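You operate a simulated robot arm through the tools that you are given. There is no shell and no other tool.

You are at the controls of a simulated robot arm. One attempt, no reset.

JOB
Move the plug marked slim from its dead socket to the grey socket.
Fine: white blanking plug into the black holder, old switch off before the move; grey socket on last and left on.

The check looks at the end state, three seconds after you hand in, the way a careful person would. Anything else that was tipped, shoved, dropped, spilled or broken makes it a failure.

ROBOT AND FRAMES
A 7-joint arm with a two-finger parallel gripper, fixed in place. Base frame: the origin is on the floor under the middle of its stand, x ahead of it, y to its left, z up. Readings come in cm, rad, newtons and seconds.
It reaches about 124.7 cm from its shoulder. Its first joint turns from -2.304 to 2.304 rad. Payload 3.91 kg.
Tool frame: the origin (TCP) lies between the finger pads and is the grasp point; the fingertips stand 3 cm ahead of it; z points along the fingers, y is the line along which they close. The gripper opens to 11 cm. The fingers are 2 cm wide and 1 cm thick; the gripper's body (4.8 by 11.2 cm) begins 5.5 cm behind the TCP.
Orientation is told as [roll, pitch, yaw] about the base's x, y, z axes, in that order, counted from this pose: with the fingers straight down and closing along the base's y, the tool's x points along the base's -x, its y along +y and its z along -z.

CONTROLS
- The arm moves only by the tool arm_command. Its argument "plan" is a list of rows, each an object (a shift or turn left out is 0, a gripper value left out holds the last) with "linear": the shift along the tool's x, y, z in m, a list of three; "rot": the turn, a rotation vector about the tool's x, y, z in rad, a list of three; "fingers": the finger opening in m, from 0 to 0.11. In form: [{"linear": [tx, ty, tz], "rot": [rx, ry, rz], "fingers": fingers}, ...]. A call has 1 to 20 rows; each row shifts and turns the commanded pose from where the row before left it, along the tool's axes as they then stand. A row lasts 0.2 s, in which the tool goes at most 5 cm and 0.15 rad; a call with a longer step from one row to the next is refused whole, and so is a gripper value outside its range. Where a pose cannot be reached the arm comes as near as it can. A force on the tool above 50 N (or 10 N above the force at the start of the call, whichever is more), or a blocked arm, ends the call early, and 0.2 s more pass. The fingers move at their own pace (about 10.8 cm/s each) and stop on an object; they squeeze with about 24 N. The grip force told is the motor's: it shows also when the fingers shut on nothing. Time passes only in rows, and 0.2 s behind the last, so rows that do not move let the fingers close. The reply holds the time, the measured pose of the TCP, the force on the tool along the base axes, the opening and the grip force, in the units named above and with some noise, with the torque about the TCP (base axes, N m) and any sound that the robot's microphone picked up.
- Cameras (640 x 400 px; columns grow to the right, rows downward): "scene" is fixed at [40.04, 50.04, 186.05]; the picture's right is [-0.81, -0.58, 0.00], its down [-0.29, 0.40, -0.87] and it looks along [0.51, -0.70, -0.50] (base axes); focal length 316 px, centre (320, 200). "wrist" rides on the gripper at [7.2, 1.7, -10.3] in the tool frame; the picture's right is [-0.23, 0.97, 0.00], its down [-0.76, -0.18, -0.62] and it looks along [-0.61, -0.14, 0.78] (tool axes); focal length 222 px, centre (320, 200).
- grab_frame(camera): a new picture of that camera. The clock stands still meanwhile.
- measure_at(camera, pixels): for up to 12 pixels [column, row] of the newest picture of that camera ("zoom" is the newest enlarged one), the place [x, y, z] in the base frame of the surface seen there, good to about 0.3 cm. The clock stands still meanwhile.
- inspect(camera, box): a new picture of the part [left, top, right, bottom] of that camera's present view, enlarged. The clock stands still meanwhile.
- finish_job(): hands the job in; it is judged then, once.

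Open the gripper and draw the arm clear of the work before you hand the job in, unless the task says otherwise.

The tools are called after "Request:" as a command line: name --argument value ..., lists and objects as JSON in quotes. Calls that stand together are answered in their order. arm_command: Moves the arm, as the interface text tells. Its arguments: {"type":"object","properties":{"plan":{"type":"array","items":{"type":"object","properties":{"linear":{"type":"array","items":{"type":"number"}},"rot":{"type":"array","items":{"type":"number"}},"fingers":{"type":"number"}}}}},"required":["plan"]} The other tools are called the same way: grab_frame (camera) takes a picture; measure_at (camera, pixels) gives the place of the surface under pixels of a picture; inspect (camera, box) takes an enlarged picture of a part of a camera's view; finish_job () hands the job in.

At the start:

```text
clock: 0.0
tool_pos: [51.75, -0.02, 161.5]
ee_rot: [-0.002, -0.001, 0.001]
contact_force: [-0.4, 0.2, -0.1]
moment: [0.01, 0.03, 0.0]
gripper_width: 10.99
gripper_force: 0.0
```

scene: 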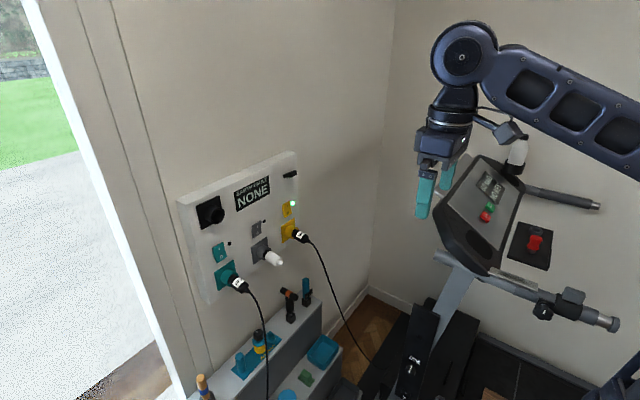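
wrist: 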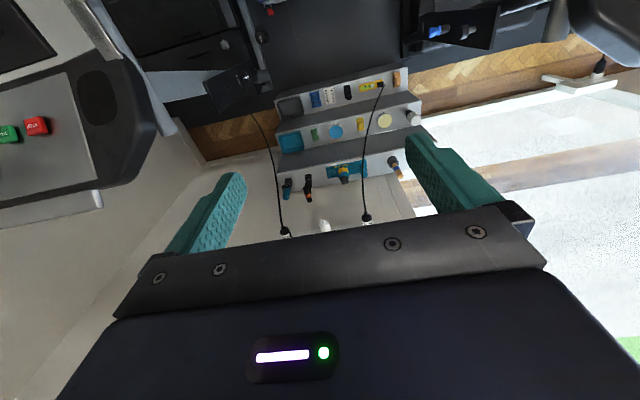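

The scene picture shows a wall panel around (240,225) with teal, grey and yellow sockets, and two plugs with cords. I'll zoom in on it to read the labels.

Request:
inspect --camera "scene" --box '[170, 145, 330, 305]'

Request:
inspect --camera "wrist" --box '[220, 60, 440, 250]'

```text
2.50 times, centred on (250, 225) of scene
```

zoom: 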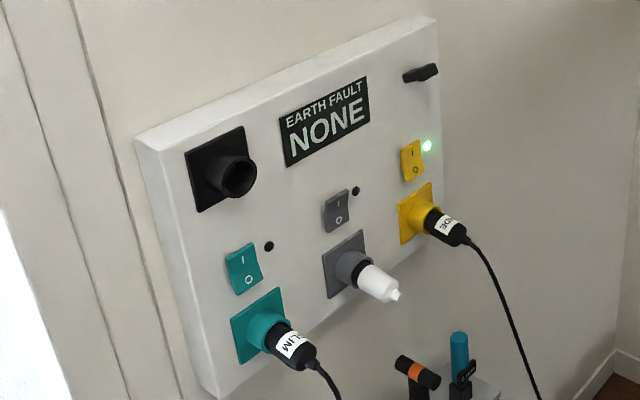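

```text
2.11 times, centred on (330, 155) of wrist
```

zoom: 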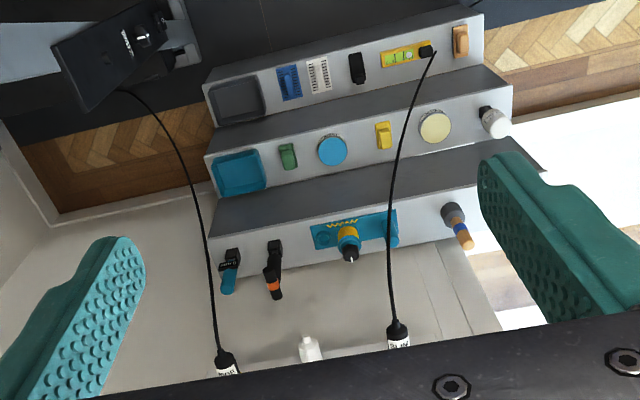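

The SLIM plug is in the teal socket at zoom (285,345), the white blank is in grey at (375,282), and the black holder is at (220,170). I'll zoom closer on the switches to see their rocker states.

Request:
inspect --camera "scene" --box '[205, 230, 265, 300]'

Request:
inspect --camera "scene" --box '[245, 165, 315, 245]'

Request:
grab_frame --camera "scene"

Request:
measure_at --camera "scene" --pixels '[[180, 203], [294, 154], [298, 220], [224, 295], [221, 252], [256, 229], [287, 209], [240, 285], [276, 259], [212, 214], [222, 283], [288, 175]]'

```text
5.71 times, centred on (235, 265) of scene
```

zoom: 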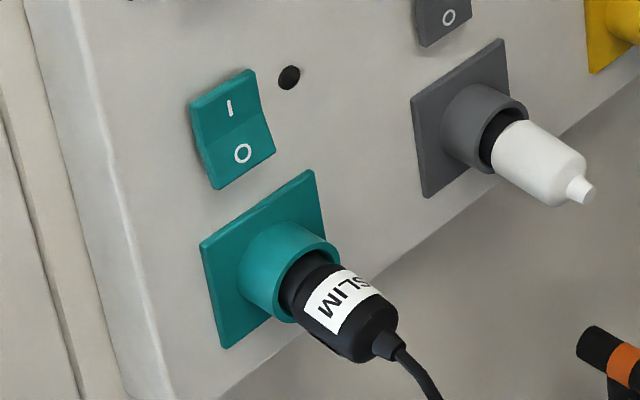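

```text
5.00 times, centred on (280, 205) of scene
```

zoom: 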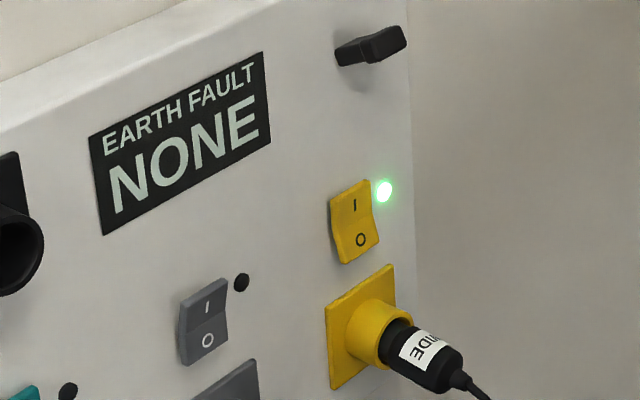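

```text
taken
```

scene: 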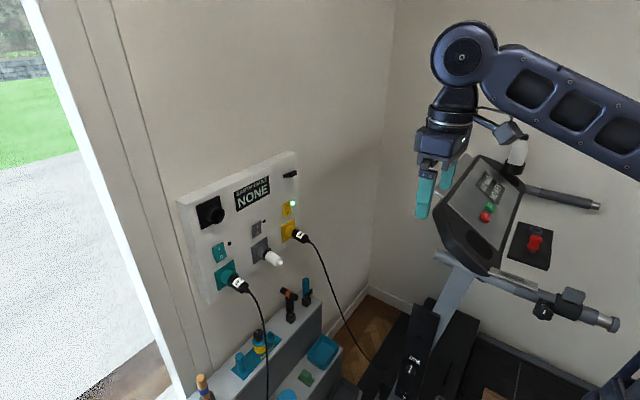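

```text
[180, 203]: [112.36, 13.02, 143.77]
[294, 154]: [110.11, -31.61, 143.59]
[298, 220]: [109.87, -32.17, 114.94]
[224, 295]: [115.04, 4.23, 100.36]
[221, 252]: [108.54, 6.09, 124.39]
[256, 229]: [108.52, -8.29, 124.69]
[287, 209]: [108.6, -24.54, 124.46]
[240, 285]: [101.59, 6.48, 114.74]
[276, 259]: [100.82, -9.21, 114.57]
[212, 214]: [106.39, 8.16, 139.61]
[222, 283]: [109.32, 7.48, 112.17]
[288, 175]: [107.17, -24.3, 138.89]
```

The panel face is near x=109, with the sockets at z≈114.7 (teal y≈7, grey y≈-9, yellow y≈-24), switches at z≈124.5 and the holder at z≈139.6. Before moving I'll measure the nearby obstacles: treadmill console, handle, shelves and cords.

Request:
measure_at --camera "scene" --pixels '[[445, 215], [480, 265], [516, 155], [525, 235], [565, 197], [290, 300], [305, 285], [265, 340], [200, 380], [322, 350], [265, 325], [440, 260]]'

Request:
inspect --camera "scene" --box '[180, 260, 380, 400]'

```text
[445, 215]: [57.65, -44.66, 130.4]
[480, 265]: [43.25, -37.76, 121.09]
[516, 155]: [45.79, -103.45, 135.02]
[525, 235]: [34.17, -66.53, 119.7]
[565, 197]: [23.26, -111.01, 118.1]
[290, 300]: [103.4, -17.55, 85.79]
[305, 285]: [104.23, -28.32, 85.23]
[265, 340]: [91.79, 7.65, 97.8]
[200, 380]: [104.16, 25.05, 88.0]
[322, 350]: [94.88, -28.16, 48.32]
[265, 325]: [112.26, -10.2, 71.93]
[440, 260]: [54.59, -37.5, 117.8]
```

```text
2.86 times, centred on (280, 330) of scene
```

zoom: 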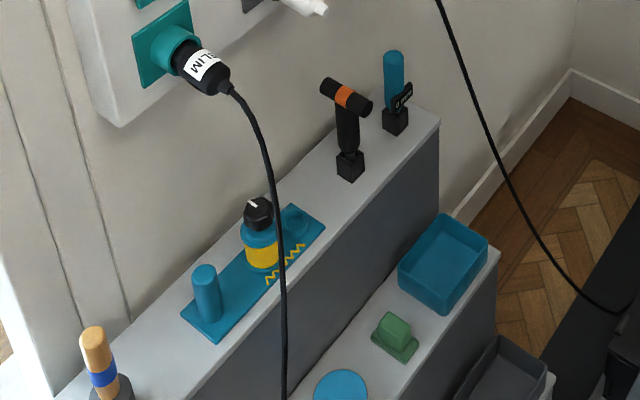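

The path ahead is clear: the treadmill stays at y<-37 and the shelf items top out near z≈88. I'll tilt the tool 45° forward and move to a viewing pose near (80, 0, 128).

Request:
arm_command --plan '[{"rot": [0, -0.131, 0]}, {"rot": [0, -0.131, 0]}, {"rot": [0, -0.131, 0]}, {"rot": [0, -0.131, 0]}, {"rot": [0, -0.131, 0]}, {"rot": [0, -0.13, 0]}, {"linear": [0.003, 0, 0.043], "fingers": 0.08}, {"linear": [0.003, 0, 0.043]}, {"linear": [0.003, 0, 0.043]}, {"linear": [0.003, 0, 0.043]}, {"linear": [0.003, 0, 0.043]}, {"linear": [0.003, 0, 0.043]}, {"linear": [0.003, 0, 0.043]}, {"linear": [0.003, 0, 0.043]}, {"linear": [0.003, 0, 0.043]}, {"linear": [0.003, 0, 0.043]}, {}]'

Request:
grab_frame --camera "wrist"

Request:
grab_frame --camera "scene"

```text
clock: 3.6
tool_pos: [80.01, 0.12, 128.86]
ee_rot: [0.0, -0.786, -0.001]
contact_force: [-0.2, -0.5, -0.3]
moment: [-0.02, 0.02, 0.0]
gripper_width: 8.02
gripper_force: 0.0
```

```text
taken
```

wrist: 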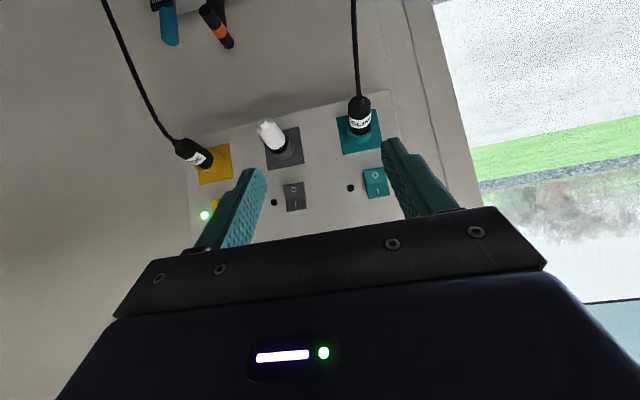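

```text
taken
```

scene: 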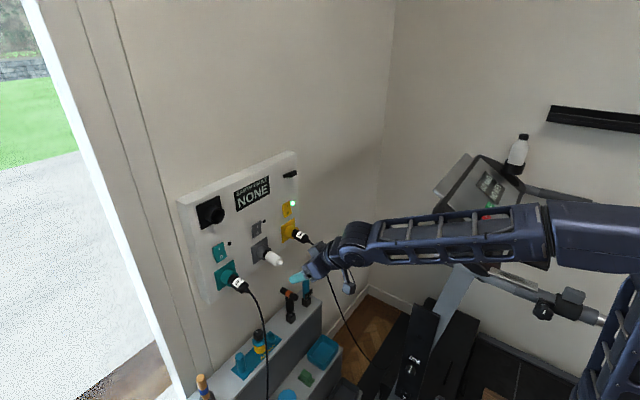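

The wrist image is upside down (picture down is base up): teal switch at (375,183), SLIM plug at (360,118), white plug at (272,135). I'll enlarge to confirm rocker states and measure precise positions.

Request:
inspect --camera "wrist" --box '[320, 80, 410, 215]'

Request:
inspect --camera "wrist" --box '[170, 105, 320, 225]'

Request:
measure_at --camera "wrist" --pixels '[[375, 176], [376, 190], [294, 190], [295, 204], [359, 105], [359, 125], [348, 140], [376, 125], [268, 128], [290, 152], [302, 150], [330, 200]]'

```text
2.96 times, centred on (365, 148) of wrist
```

zoom: 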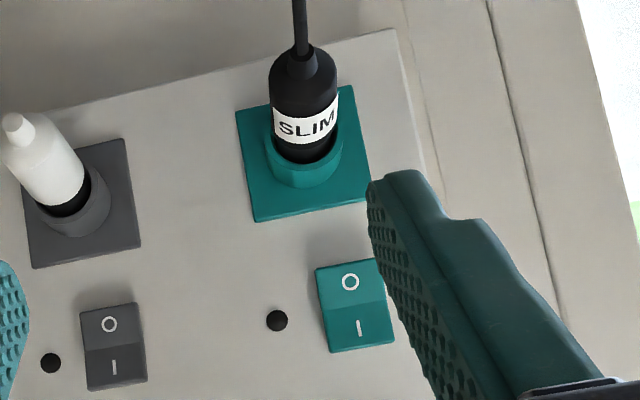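

```text
3.33 times, centred on (245, 165) of wrist
```

zoom: 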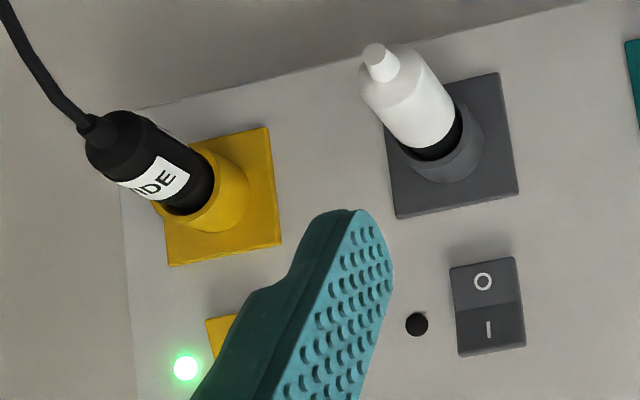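

```text
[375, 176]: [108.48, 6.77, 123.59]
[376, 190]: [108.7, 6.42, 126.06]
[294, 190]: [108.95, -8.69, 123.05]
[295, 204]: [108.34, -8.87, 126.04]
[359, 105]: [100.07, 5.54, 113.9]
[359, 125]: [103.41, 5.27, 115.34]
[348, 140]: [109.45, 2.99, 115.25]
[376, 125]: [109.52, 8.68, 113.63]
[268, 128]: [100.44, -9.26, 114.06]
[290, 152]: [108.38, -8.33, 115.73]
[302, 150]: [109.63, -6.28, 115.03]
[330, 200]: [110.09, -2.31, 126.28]
```

The first readings suggest teal has its O half standing out (so it is on) and grey has its O half pressed in (off). I'll check that with more depth samples on each half.

Request:
inspect --camera "wrist" --box '[350, 155, 400, 205]'

Request:
measure_at --camera "zoom" --pixels '[[270, 190], [320, 185], [380, 180], [280, 230], [330, 225], [385, 220], [285, 300], [350, 290], [400, 285], [290, 370], [350, 360], [400, 350]]'

Request:
measure_at --camera "wrist" --pixels '[[287, 187], [294, 186], [301, 184], [288, 192], [296, 191], [290, 200], [296, 199], [302, 198], [290, 207], [297, 206], [303, 205], [295, 195]]'

```text
8.00 times, centred on (375, 180) of wrist
```

zoom: 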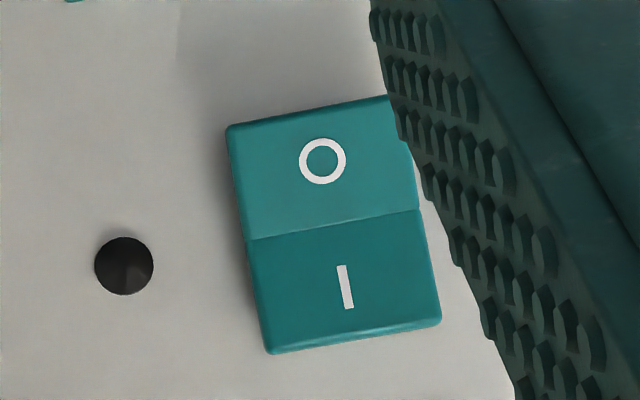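

```text
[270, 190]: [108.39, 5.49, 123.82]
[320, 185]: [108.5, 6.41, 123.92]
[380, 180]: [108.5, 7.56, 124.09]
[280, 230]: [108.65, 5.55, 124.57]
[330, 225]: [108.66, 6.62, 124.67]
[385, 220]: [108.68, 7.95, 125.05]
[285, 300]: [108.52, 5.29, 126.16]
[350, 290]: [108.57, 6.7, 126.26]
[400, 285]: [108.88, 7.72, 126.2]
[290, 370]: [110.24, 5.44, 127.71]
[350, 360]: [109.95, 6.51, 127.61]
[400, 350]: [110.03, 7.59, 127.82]
```

```text
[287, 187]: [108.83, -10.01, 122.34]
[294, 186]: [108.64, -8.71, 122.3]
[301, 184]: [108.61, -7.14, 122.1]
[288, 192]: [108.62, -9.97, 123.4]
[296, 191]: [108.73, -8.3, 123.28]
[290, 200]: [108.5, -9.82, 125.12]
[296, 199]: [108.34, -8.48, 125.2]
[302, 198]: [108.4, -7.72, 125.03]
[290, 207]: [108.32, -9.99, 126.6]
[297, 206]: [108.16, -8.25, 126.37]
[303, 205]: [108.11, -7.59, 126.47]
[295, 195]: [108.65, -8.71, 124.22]
```

Depth confirms it: teal's lower O end stands out at x≈108.3 with its I end sunk (on), while grey's O end is sunk (off). I'll close the fingers and go to the front of the teal switch's O half (108.3, 6.7, 122.8).

Request:
arm_command --plan '[{"linear": [0, 0.0325, 0], "fingers": 0.0}, {"linear": [0, 0.0325, 0]}, {"linear": [-0.02, 0, 0.031]}, {"linear": [-0.02, 0, 0.031]}, {"linear": [-0.02, 0, 0.031]}, {"linear": [-0.02, 0, 0.031]}, {"linear": [-0.02, 0, 0.031]}, {"linear": [-0.0195, 0, 0.0295]}, {}]'

Request:
grab_frame --camera "wrist"

Request:
grab_frame --camera "scene"

```text
clock: 5.6
tool_pos: [101.55, 6.25, 124.03]
ee_rot: [0.0, -0.786, 0.001]
contact_force: [0.3, -0.2, -0.1]
moment: [0.04, -0.02, 0.01]
gripper_width: 0.01
gripper_force: 24.3
```

```text
taken
```

wrist: 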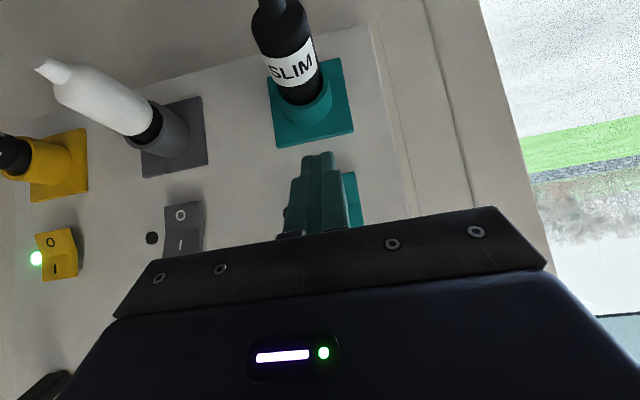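

```text
taken
```

scene: 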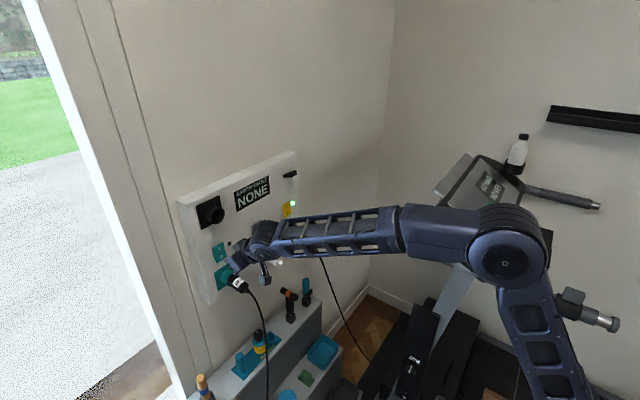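

The closed fingertips sit in front of the teal rocker's lower half, tip at about z=122.6. I'll push slowly along +x and listen for a click.

Request:
arm_command --plan '[{"linear": [-0.0085, 0.003, 0.0085]}, {"linear": [-0.0085, 0, 0.0085]}, {"linear": [-0.006, 0, 0.006]}, {"linear": [-0.0015, 0, 0.0015]}, {"linear": [-0.0015, 0, 0.0015]}, {"linear": [-0.0015, 0, 0.0015]}, {"linear": [-0.0015, 0, 0.0015]}, {"linear": [-0.0015, 0, 0.0015]}]'

Request:
grab_frame --camera "wrist"

```text
clock: 7.4
tool_pos: [105.8, 6.79, 124.34]
ee_rot: [0.001, -0.785, 0.001]
contact_force: [0.0, 0.1, 0.9]
moment: [0.01, 0.01, 0.04]
gripper_width: 0.0
gripper_force: 24.0
```

```text
taken
```

wrist: 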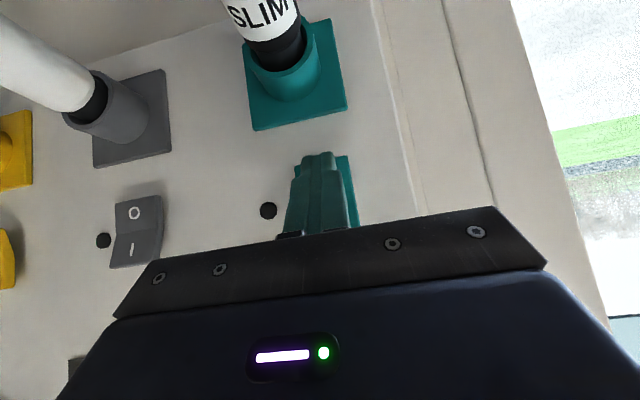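

No contact yet (force ≈0), with TCP x=105.8. I'll keep advancing in 2 mm steps.

Request:
arm_command --plan '[{"linear": [-0.0015, 0, 0.0015]}, {"linear": [-0.0015, 0, 0.0015]}, {"linear": [-0.0015, 0, 0.0015]}, {"linear": [-0.0015, 0, 0.0015]}]'

```text
clock: 8.0
tool_pos: [105.75, 6.8, 124.35]
ee_rot: [0.001, -0.781, -0.004]
contact_force: [-30.2, -2.4, 7.0]
moment: [0.03, 0.24, -0.04]
gripper_width: 0.0
gripper_force: 24.2
stopped in row 2: the force on the tool passed its limit at 56 N (the readings are from after the stop); the commanded pose is now the measured one
```

Contact was firm with no click: 56 N peak at tip x≈108.6. I'll look at where the tip meets the rocker.

Request:
inspect --camera "scene" --box '[195, 220, 265, 300]'

Request:
inspect --camera "wrist" --box '[230, 100, 400, 250]'

```text
5.00 times, centred on (230, 260) of scene
```

zoom: 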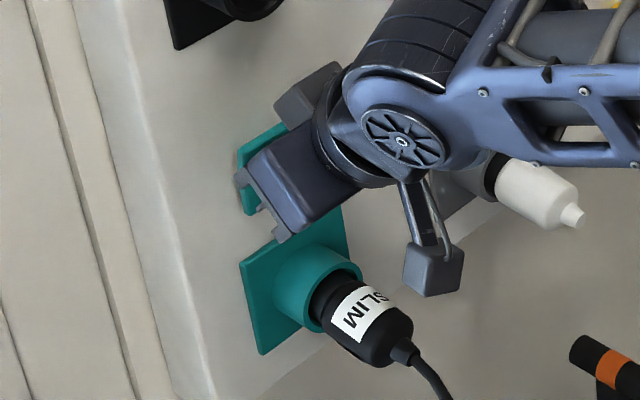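

```text
2.67 times, centred on (315, 175) of wrist
```

zoom: 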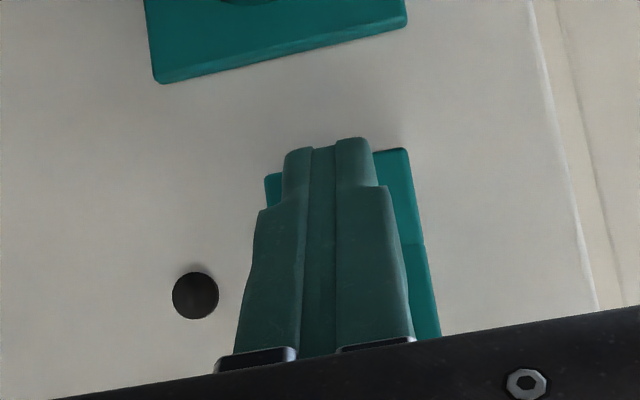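

I can't tell whether the rocker moved. I'll back off 4 cm and re-measure both halves.

Request:
arm_command --plan '[{"linear": [0.007, 0, -0.007]}, {"linear": [0.021, 0, -0.021]}, {"linear": [0.021, 0, -0.021]}, {"linear": [0.0, -0.04, 0]}, {}]'

Request:
grab_frame --camera "wrist"

Request:
inspect --camera "scene" --box '[195, 220, 265, 300]'

```text
clock: 9.2
tool_pos: [98.84, 2.8, 124.38]
ee_rot: [0.0, -0.78, -0.002]
contact_force: [-0.7, -0.3, 0.3]
moment: [-0.01, -0.01, -0.03]
gripper_width: 0.0
gripper_force: 24.4
```

```text
taken
```

wrist: 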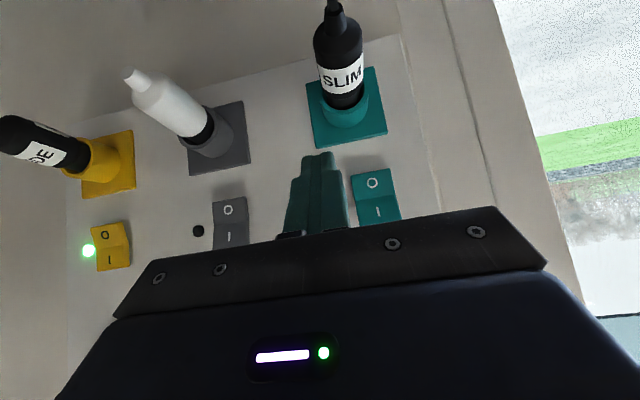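

```text
5.00 times, centred on (230, 260) of scene
```

zoom: 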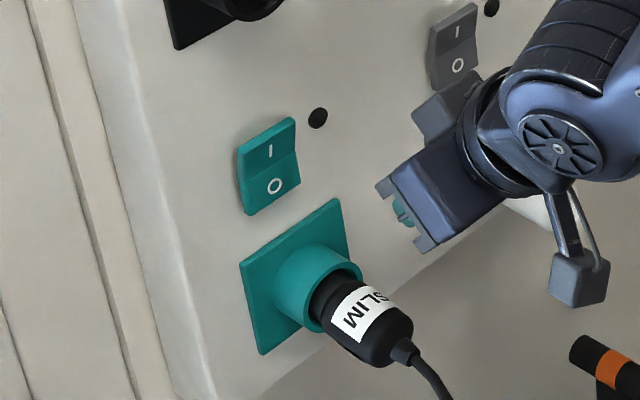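

The teal rocker's outline in the scene view has changed and now resembles grey's. I'll enlarge both rockers and sample the depth.

Request:
inspect --camera "wrist" --box '[340, 155, 420, 225]'

Request:
measure_at --camera "wrist" --pixels '[[358, 179], [370, 176], [385, 174], [360, 188], [372, 185], [387, 182], [364, 209], [378, 206], [392, 203], [366, 215], [380, 213], [394, 211]]'

Request:
inspect --camera "wrist" --box '[190, 185, 270, 255]'

Request:
inspect --camera "wrist" --box '[70, 210, 150, 280]'

```text
5.71 times, centred on (380, 190) of wrist
```

zoom: 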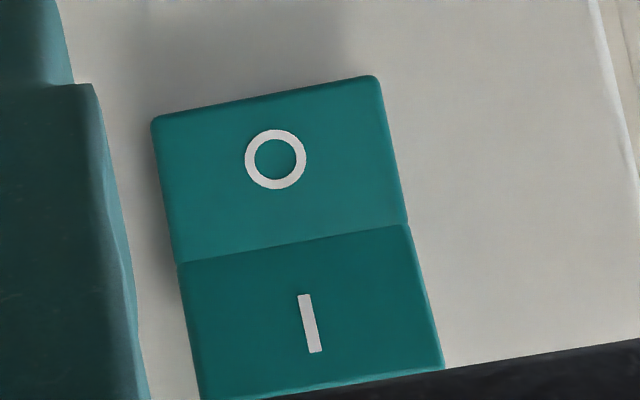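

```text
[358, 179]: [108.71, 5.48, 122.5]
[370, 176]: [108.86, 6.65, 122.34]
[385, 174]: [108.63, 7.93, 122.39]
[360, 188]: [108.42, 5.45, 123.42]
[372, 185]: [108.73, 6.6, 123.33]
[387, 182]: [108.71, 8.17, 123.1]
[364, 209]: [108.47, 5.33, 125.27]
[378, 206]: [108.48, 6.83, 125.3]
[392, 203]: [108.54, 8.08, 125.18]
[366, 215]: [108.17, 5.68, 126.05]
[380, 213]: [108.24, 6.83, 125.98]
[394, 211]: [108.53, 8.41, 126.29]
```

```text
5.71 times, centred on (230, 220) of wrist
```

zoom: 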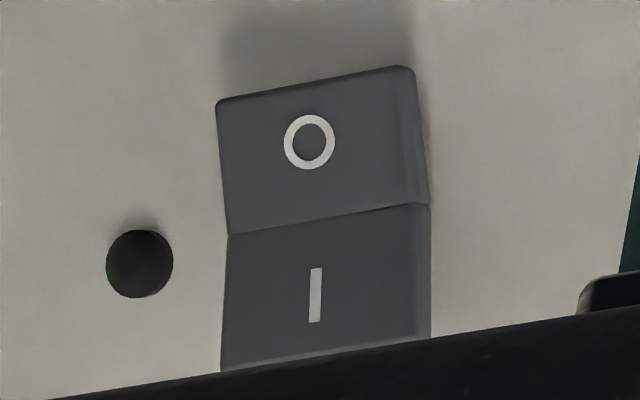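

```text
5.71 times, centred on (110, 245) of wrist
```

zoom: 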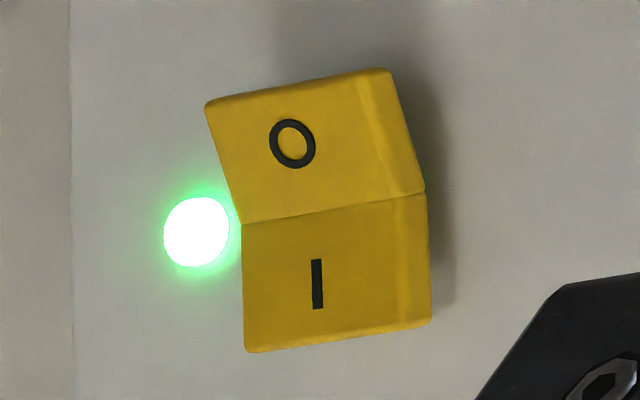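

Teal now reads O sunk (108.7) and I out (108.3), the same as grey and opposite to lit yellow, so it's off. Next I'll measure the sockets, the white plug and the holder.

Request:
measure_at --camera "wrist" --pixels '[[190, 112], [240, 103], [248, 160], [190, 173], [309, 86], [376, 69], [385, 131], [318, 145], [132, 78], [160, 95], [185, 125], [205, 125]]'

Request:
inspect --camera "wrist" --box '[110, 50, 260, 190]'

Request:
inspect --camera "scene" --box '[185, 180, 245, 240]'

```text
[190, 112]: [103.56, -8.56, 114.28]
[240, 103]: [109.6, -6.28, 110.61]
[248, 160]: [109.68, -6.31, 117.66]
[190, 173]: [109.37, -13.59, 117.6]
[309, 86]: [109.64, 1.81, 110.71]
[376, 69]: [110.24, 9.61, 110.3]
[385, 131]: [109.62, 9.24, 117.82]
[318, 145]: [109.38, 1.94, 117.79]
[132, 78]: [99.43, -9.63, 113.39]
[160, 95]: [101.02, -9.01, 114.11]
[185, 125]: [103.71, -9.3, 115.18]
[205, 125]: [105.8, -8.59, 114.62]
```

```text
2.86 times, centred on (185, 120) of wrist
```

zoom: 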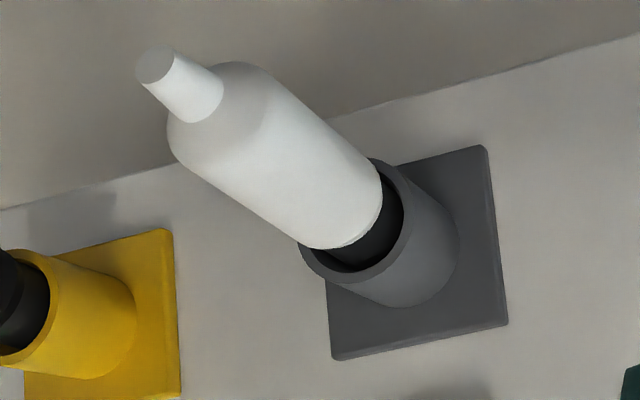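

```text
6.67 times, centred on (215, 210) of scene
```

zoom: 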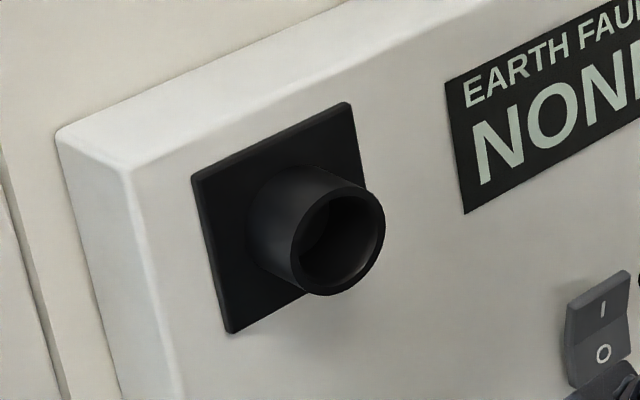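

I'll measure the holder (newest zoom) and then get a closer look at the white plug's geometry.

Request:
measure_at --camera "zoom" --pixels '[[197, 182], [345, 108], [230, 328], [275, 175], [300, 275], [330, 290], [375, 260], [383, 215], [350, 190], [320, 200], [298, 235], [255, 230]]'

Request:
inspect --camera "wrist" --box '[110, 50, 260, 190]'

```text
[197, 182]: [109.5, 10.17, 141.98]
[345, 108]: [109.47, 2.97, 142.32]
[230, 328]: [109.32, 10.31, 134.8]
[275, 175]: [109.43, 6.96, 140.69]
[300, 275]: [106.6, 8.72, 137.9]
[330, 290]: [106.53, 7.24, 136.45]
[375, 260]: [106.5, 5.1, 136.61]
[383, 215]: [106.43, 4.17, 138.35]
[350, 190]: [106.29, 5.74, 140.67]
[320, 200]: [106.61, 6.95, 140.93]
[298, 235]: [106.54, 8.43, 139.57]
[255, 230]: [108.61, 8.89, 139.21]
```

```text
2.86 times, centred on (185, 120) of wrist
```

zoom: 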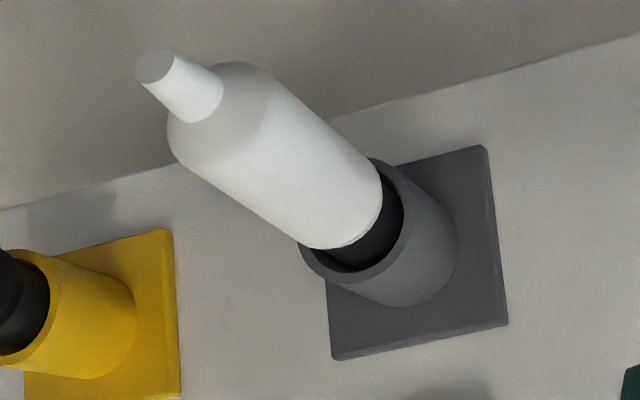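

I'll measure the white plug and grey sleeve rim in this enlarged wrist view.

Request:
measure_at --camera "zoom" --pixels '[[155, 66], [178, 120], [265, 80], [225, 150], [300, 210], [340, 130], [325, 242], [378, 190], [310, 262], [355, 272], [404, 220], [385, 168]]'

Request:
inspect --camera "wrist" --box '[290, 0, 400, 150]'

```text
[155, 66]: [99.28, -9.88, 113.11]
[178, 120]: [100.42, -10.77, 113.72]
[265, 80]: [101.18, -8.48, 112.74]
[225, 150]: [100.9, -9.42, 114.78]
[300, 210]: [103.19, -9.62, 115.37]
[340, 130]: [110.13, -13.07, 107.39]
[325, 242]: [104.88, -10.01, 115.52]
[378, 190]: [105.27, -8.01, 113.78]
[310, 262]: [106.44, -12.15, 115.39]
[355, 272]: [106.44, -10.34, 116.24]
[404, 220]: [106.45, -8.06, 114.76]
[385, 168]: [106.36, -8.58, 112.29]
```

```text
2.67 times, centred on (345, 75) of wrist
```

zoom: 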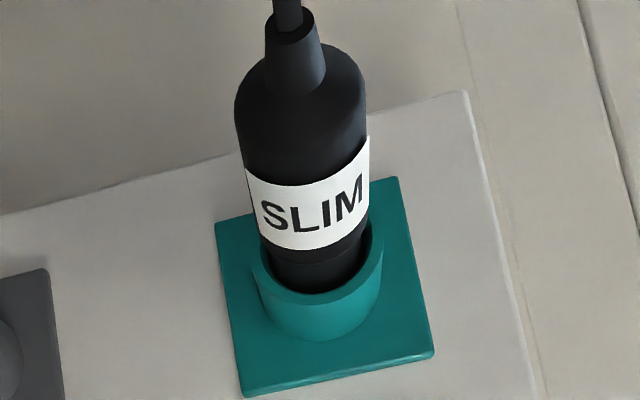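

Now the SLIM plug geometry from this zoom.

Request:
measure_at --camera "zoom" --pixels '[[292, 28], [296, 70], [300, 110], [302, 150], [305, 200], [310, 245], [240, 115], [362, 100], [258, 200], [366, 190], [320, 290], [375, 250]]'

```text
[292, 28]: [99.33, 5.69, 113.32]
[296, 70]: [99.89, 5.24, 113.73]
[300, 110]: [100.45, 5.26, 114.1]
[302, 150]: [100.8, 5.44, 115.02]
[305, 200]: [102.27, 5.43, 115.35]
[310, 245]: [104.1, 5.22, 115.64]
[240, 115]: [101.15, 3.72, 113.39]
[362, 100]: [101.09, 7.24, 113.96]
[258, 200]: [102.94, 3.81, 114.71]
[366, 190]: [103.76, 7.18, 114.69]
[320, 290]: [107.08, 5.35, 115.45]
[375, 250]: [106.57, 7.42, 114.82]
```

SLIM's axis is at y≈5.5, z≈113.9, and the white plug's at y≈-9.85, z≈113.9. White's body spans x≈100.6–105 and the sleeve rim is at x≈106.5. I'll back off and move to a diagonal pre-grasp for the white plug with the fingers open 7 cm.

Request:
arm_command --plan '[{"linear": [0.0237, -0.01, -0.0237]}, {"linear": [0.0237, -0.03, -0.0237], "fingers": 0.07}, {"linear": [0, -0.043, 0]}, {"linear": [0, -0.0435, 0]}, {}, {}]'

Request:
grab_frame --camera "wrist"

Request:
inspect --camera "scene" --box '[190, 180, 350, 300]'

```text
clock: 10.6
tool_pos: [92.57, -9.7, 124.39]
ee_rot: [0.001, -0.78, -0.001]
contact_force: [-1.4, -0.8, 0.7]
moment: [0.01, 0.0, 0.03]
gripper_width: 7.0
gripper_force: 0.1
```

```text
taken
```

wrist: 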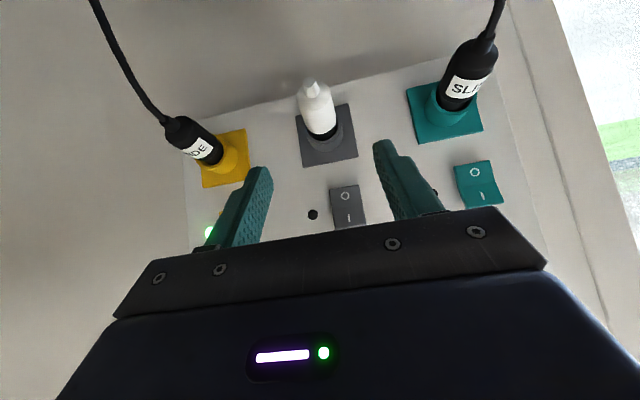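

```text
3.33 times, centred on (270, 240) of scene
```

zoom: 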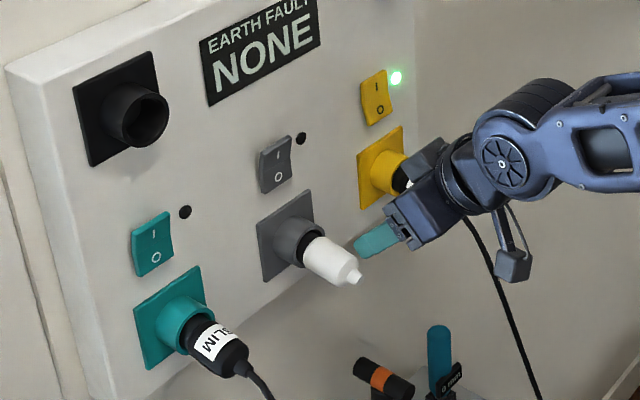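

I'm lined up with the white plug between the fingers. I'll refine its y position from this centred view.

Request:
inspect --camera "wrist" --box '[280, 65, 370, 175]'

Request:
measure_at --camera "wrist" --pixels '[[300, 102], [331, 96], [304, 120], [334, 115], [309, 84], [317, 110], [320, 128], [312, 95], [299, 117], [356, 105], [302, 166], [357, 155]]'

```text
3.64 times, centred on (325, 120) of wrist
```

zoom: 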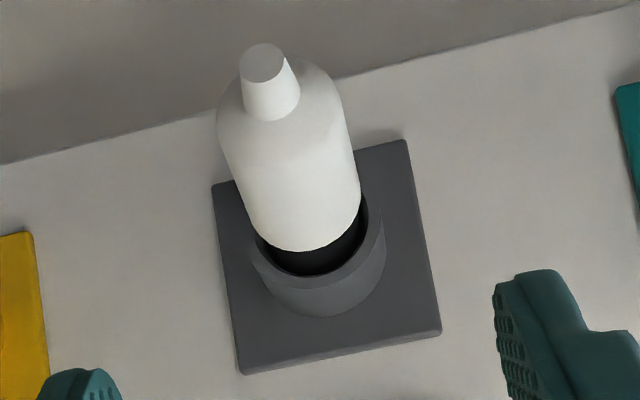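

```text
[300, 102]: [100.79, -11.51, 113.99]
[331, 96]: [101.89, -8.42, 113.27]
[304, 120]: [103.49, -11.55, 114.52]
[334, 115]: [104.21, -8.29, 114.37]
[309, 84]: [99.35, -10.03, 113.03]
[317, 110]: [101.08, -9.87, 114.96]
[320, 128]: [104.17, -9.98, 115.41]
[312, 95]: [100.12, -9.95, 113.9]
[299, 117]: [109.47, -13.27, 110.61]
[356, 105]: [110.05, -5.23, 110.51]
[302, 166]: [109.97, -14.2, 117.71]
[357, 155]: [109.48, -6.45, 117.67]
```

The white axis is y≈-9.95, z≈113.8. I'll advance diagonally about 14.5 cm so the pads straddle the body at x≈102.7.

Request:
arm_command --plan '[{"linear": [0.0005, -0.0025, 0.035]}, {"linear": [0.0005, 0, 0.035]}, {"linear": [0.0005, 0, 0.035]}, {"linear": [0.0005, 0, 0.0255]}, {"linear": [0, 0, 0.015]}, {}]'

Request:
grab_frame --camera "wrist"

Request:
inspect --camera "scene" --box '[220, 210, 320, 290]'

```text
clock: 11.9
tool_pos: [102.56, -10.15, 113.72]
ee_rot: [0.0, -0.781, -0.001]
contact_force: [-0.4, 0.2, -0.8]
moment: [-0.02, -0.05, 0.02]
gripper_width: 6.97
gripper_force: 0.1
```

```text
taken
```

wrist: 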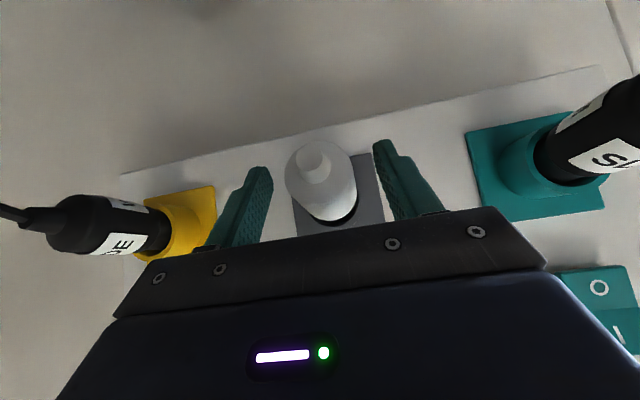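

```text
5.00 times, centred on (270, 250) of scene
```

zoom: 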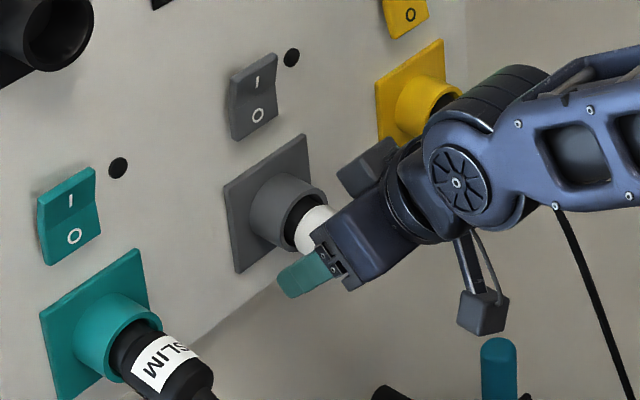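

The white plug sits midway between the pads (pads near columns 258 and 385, plug at 322). I'll close the grip.

Request:
arm_command --plan '[{"fingers": 0.04}, {"fingers": 0.0}, {}, {}]'

Request:
grab_frame --camera "wrist"

```text
clock: 12.9
tool_pos: [102.5, -10.35, 113.81]
ee_rot: [0.0, -0.78, -0.002]
contact_force: [0.4, 1.2, 1.7]
moment: [0.0, -0.06, 0.08]
gripper_width: 3.65
gripper_force: 23.9
```

```text
taken
```

wrist: 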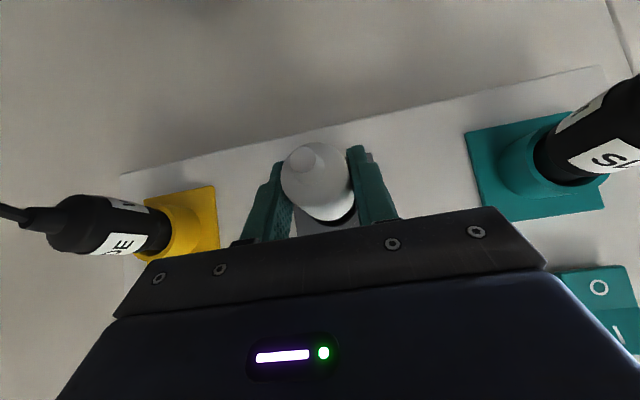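

Gripped at 3.65 cm width with 24 N. I'll pull straight back along -x slowly and watch the force.

Request:
arm_command --plan '[{"linear": [0.00213, 0, -0.00211]}, {"linear": [0.00213, 0, -0.00211]}, {"linear": [0.00213, 0, -0.00211]}, {"linear": [0.00213, 0, -0.00211]}, {"linear": [0.00213, 0, -0.00211]}]'

Request:
grab_frame --camera "wrist"

```text
clock: 14.2
tool_pos: [101.04, -10.2, 113.71]
ee_rot: [-0.001, -0.779, -0.001]
contact_force: [-0.2, 0.1, 0.3]
moment: [0.02, -0.03, 0.01]
gripper_width: 3.64
gripper_force: 23.9
```

```text
taken
```

wrist: 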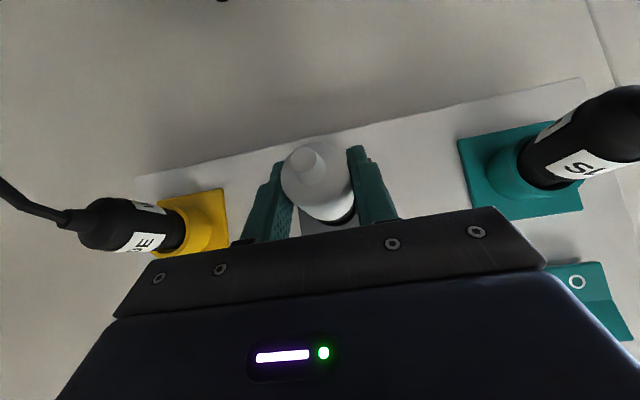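

It's moving with the gripper, with low force. I'll continue pulling back another 8 cm along -x.

Request:
arm_command --plan '[{"linear": [0.00355, 0, -0.00352]}, {"linear": [0.00355, 0, -0.00352]}, {"linear": [0.00355, 0, -0.00352]}, {"linear": [0.00355, 0, -0.00352]}, {"linear": [0.0071, 0, -0.007]}, {"linear": [0.0071, 0, -0.007]}, {"linear": [0.0071, 0, -0.007]}, {"linear": [0.0071, 0, -0.007]}, {"linear": [0.0142, 0, -0.014]}, {}]'

Request:
grab_frame --camera "wrist"

Request:
inspect --camera "scene" --box '[190, 180, 350, 300]'

```text
clock: 16.4
tool_pos: [92.97, -10.27, 113.7]
ee_rot: [0.001, -0.781, -0.003]
contact_force: [-0.4, -0.4, -0.1]
moment: [0.02, -0.01, 0.01]
gripper_width: 3.6
gripper_force: 24.5
```

```text
taken
```

wrist: 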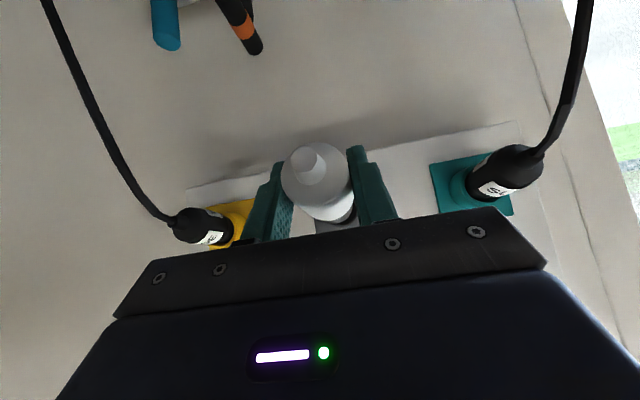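

```text
3.33 times, centred on (270, 240) of scene
```

zoom: 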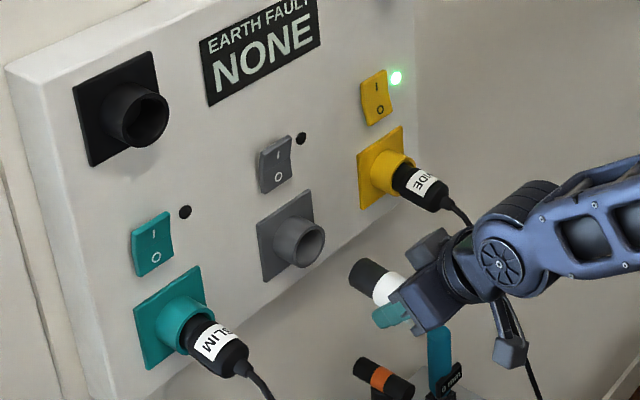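

The white plug is out, with a black collar about 3–4 cm long ahead of the white body. I'll measure the grey sleeve rim and the holder rim with the same camera to get the exact shift.

Request:
inspect --camera "scene" --box '[245, 235, 275, 265]'

Request:
measure_at --camera "zoom" --pixels '[[320, 200], [200, 100]]'

```text
13.33 times, centred on (260, 250) of scene
```

zoom: 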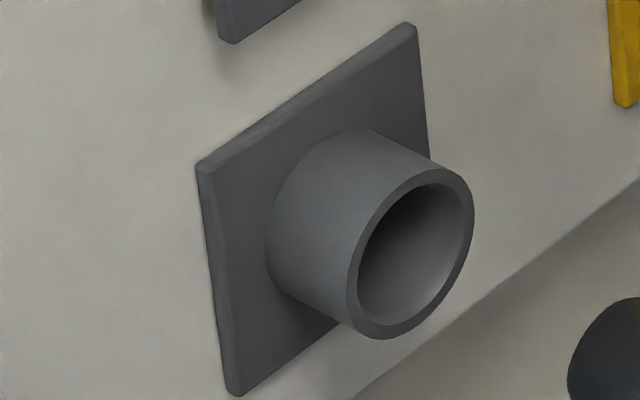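

```text
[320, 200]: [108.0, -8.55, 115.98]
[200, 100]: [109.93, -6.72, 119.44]
```

I'll sample the grey rim annulus points around the hole.

Request:
measure_at --camera "zoom" --pixels '[[353, 290], [368, 322], [390, 331], [425, 315], [455, 280], [469, 235], [468, 200], [452, 176], [425, 178], [395, 202], [370, 237], [415, 245]]'

Request:
inspect --camera "scene" --box '[195, 195, 230, 230]'

```text
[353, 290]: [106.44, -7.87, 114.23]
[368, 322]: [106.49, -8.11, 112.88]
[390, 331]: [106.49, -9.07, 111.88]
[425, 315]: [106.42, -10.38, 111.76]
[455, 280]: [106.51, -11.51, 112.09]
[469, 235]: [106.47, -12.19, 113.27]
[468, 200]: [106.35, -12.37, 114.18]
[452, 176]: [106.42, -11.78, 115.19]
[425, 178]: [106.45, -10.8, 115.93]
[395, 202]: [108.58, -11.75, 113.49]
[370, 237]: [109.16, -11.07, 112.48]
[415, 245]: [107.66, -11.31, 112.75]
```

```text
11.43 times, centred on (212, 212) of scene
```

zoom: 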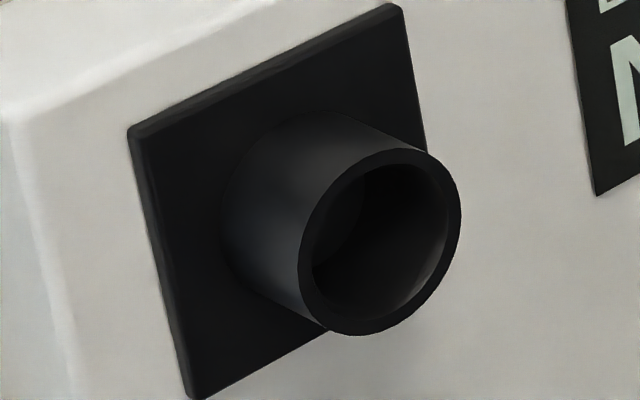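

Grey hole centre fits (y -10.1, z 113.9) with rim radius ≈2.2. Now the holder rim.

Request:
measure_at --camera "zoom" --pixels '[[305, 275], [322, 310], [345, 326], [380, 323], [415, 298], [442, 260], [456, 215], [450, 178], [425, 155], [385, 157], [345, 182], [316, 228]]'

```text
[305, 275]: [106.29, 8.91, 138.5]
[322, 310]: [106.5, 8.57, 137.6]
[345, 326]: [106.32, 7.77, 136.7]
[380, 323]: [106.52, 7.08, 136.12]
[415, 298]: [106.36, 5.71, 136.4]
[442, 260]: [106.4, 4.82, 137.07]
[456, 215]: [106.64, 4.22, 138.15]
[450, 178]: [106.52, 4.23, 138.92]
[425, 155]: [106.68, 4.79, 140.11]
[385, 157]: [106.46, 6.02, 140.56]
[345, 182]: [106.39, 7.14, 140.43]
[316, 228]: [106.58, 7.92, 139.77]
```

The holder hole centre fits (y 6.45, z 138.42), so the shift from the grey hole is +16.55 in y and +24.5 in z. I'll raise the plug first, then move it sideways in front of the holder.

Request:
arm_command --plan '[{"linear": [-0.0287, 0, -0.029]}, {"linear": [-0.0287, 0, -0.029]}, {"linear": [-0.0287, 0, -0.029]}, {"linear": [-0.0287, 0, -0.029]}, {"linear": [-0.0287, 0, -0.029]}, {"linear": [-0.029, 0, -0.029]}, {"linear": [0, 0.041, 0]}, {"linear": [0, 0.041, 0]}, {"linear": [0, 0.041, 0]}, {"linear": [0, 0.0425, 0]}, {}, {}]'

Request:
grab_frame --camera "wrist"

Request:
inspect --camera "scene" --box '[180, 160, 300, 250]'

```text
clock: 18.9
tool_pos: [93.01, 6.32, 138.19]
ee_rot: [-0.001, -0.781, -0.002]
contact_force: [0.8, -0.1, -0.4]
moment: [0.01, 0.03, 0.01]
gripper_width: 3.64
gripper_force: 24.0
```

```text
taken
```

wrist: 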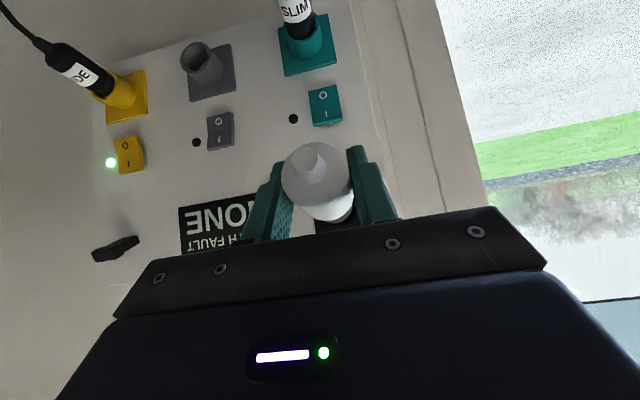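

```text
4.44 times, centred on (240, 205) of scene
```

zoom: 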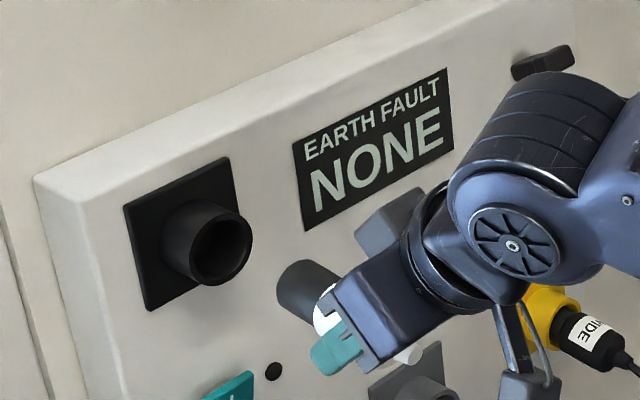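

At (93.0, 6.3, 138.2) in front of the holder. I'll measure the plug's collar to check its axis height and where its front end is.

Request:
measure_at --camera "zoom" --pixels '[[280, 290], [285, 268], [300, 262], [300, 285], [315, 275], [290, 305], [310, 330], [320, 265], [330, 272], [328, 300]]'

Request:
inspect --camera "scene" --box '[220, 205, 270, 250]'

```text
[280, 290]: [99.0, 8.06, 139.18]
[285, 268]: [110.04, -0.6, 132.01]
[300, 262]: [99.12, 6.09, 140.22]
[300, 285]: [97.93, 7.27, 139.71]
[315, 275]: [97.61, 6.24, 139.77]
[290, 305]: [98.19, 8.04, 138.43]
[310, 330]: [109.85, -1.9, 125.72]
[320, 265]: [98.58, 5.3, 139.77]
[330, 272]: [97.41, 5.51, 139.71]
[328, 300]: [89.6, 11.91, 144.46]
```

```text
8.89 times, centred on (245, 228) of scene
```

zoom: 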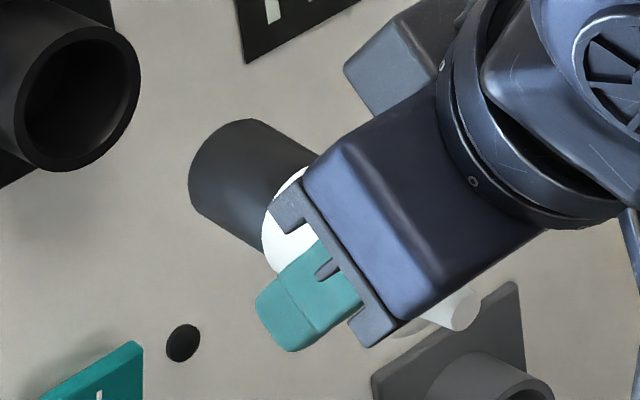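

The collar axis (y≈6.5, z≈138.3) matches the holder, with its front end at x≈99.3. I'll advance to just short of the rim, then insert in small steps.

Request:
arm_command --plan '[{"linear": [-0.0142, 0.0005, 0.0141]}, {"linear": [-0.0142, 0.0005, 0.0141]}, {"linear": [-0.0142, 0, 0.0141]}, {"linear": [-0.0043, 0, 0.0042]}, {}]'

Request:
inspect --camera "scene" --box '[190, 180, 260, 240]'

```text
clock: 20.1
tool_pos: [99.71, 6.48, 138.33]
ee_rot: [0.001, -0.779, -0.002]
contact_force: [0.4, 0.3, 0.1]
moment: [0.01, 0.0, -0.01]
gripper_width: 3.62
gripper_force: 24.1
```

```text
6.67 times, centred on (225, 210) of scene
```

zoom: 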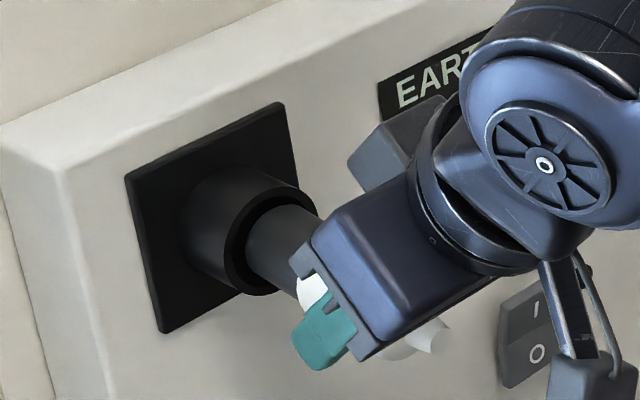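

The collar is entering the holder mouth centred, with no force. I'll push in by 3 mm steps.

Request:
arm_command --plan '[{"linear": [-0.00213, 0, 0.00211]}, {"linear": [-0.00213, 0, 0.00211]}, {"linear": [-0.00213, 0, 0.00211]}, {"linear": [-0.00213, 0, 0.00211]}, {"linear": [-0.00213, 0, 0.00211]}, {"linear": [-0.00213, 0, 0.00211]}, {"linear": [-0.00213, 0, 0.00211]}, {"linear": [-0.00213, 0, 0.00211]}]'

Request:
inspect --camera "scene" --box '[190, 180, 260, 240]'

```text
clock: 21.9
tool_pos: [102.02, 6.38, 138.11]
ee_rot: [0.0, -0.779, -0.001]
contact_force: [-3.2, -0.2, 3.9]
moment: [0.0, -0.21, 0.01]
gripper_width: 3.65
gripper_force: 23.6
```

```text
6.67 times, centred on (225, 210) of scene
```

zoom: 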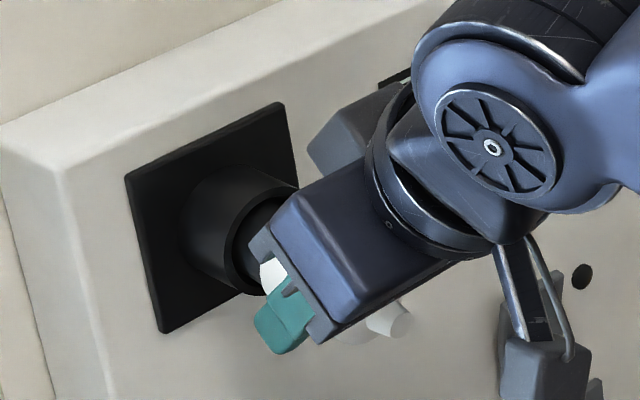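

Small upward reaction (3.9 N) means the plug rides slightly low in the holder. I'll lift 1 mm and continue pushing to the seat depth (TCP x≈102.5).

Request:
arm_command --plan '[{"linear": [-0.0007, 0, -0.0007]}, {"linear": [-0.00142, 0, 0.0014]}, {"linear": [-0.00142, 0, 0.0014]}, {"linear": [-0.00142, 0, 0.0014]}, {"linear": [-0.00071, 0, 0.0007]}]'

Request:
inspect --camera "scene" --box '[190, 180, 260, 240]'

```text
clock: 23.1
tool_pos: [102.52, 6.41, 138.29]
ee_rot: [0.0, -0.779, -0.003]
contact_force: [-6.2, -1.7, -1.1]
moment: [-0.01, 0.13, -0.11]
gripper_width: 3.62
gripper_force: 24.3
```

```text
6.67 times, centred on (225, 210) of scene
```

zoom: 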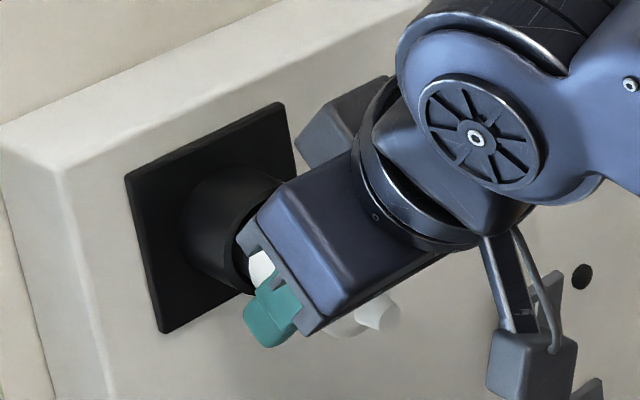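

At x≈102.5 with 6 N resistance. I'll push a bit more to confirm it's fully seated.

Request:
arm_command --plan '[{"linear": [-0.001, 0, 0.001]}, {"linear": [-0.001, 0, 0.001]}, {"linear": [-0.001, 0, 0.001]}, {}]'

```text
clock: 24.1
tool_pos: [102.78, 6.56, 138.55]
ee_rot: [0.001, -0.783, -0.001]
contact_force: [-38.7, 0.7, 4.2]
moment: [0.01, 0.22, 0.02]
gripper_width: 3.62
gripper_force: 24.3
```

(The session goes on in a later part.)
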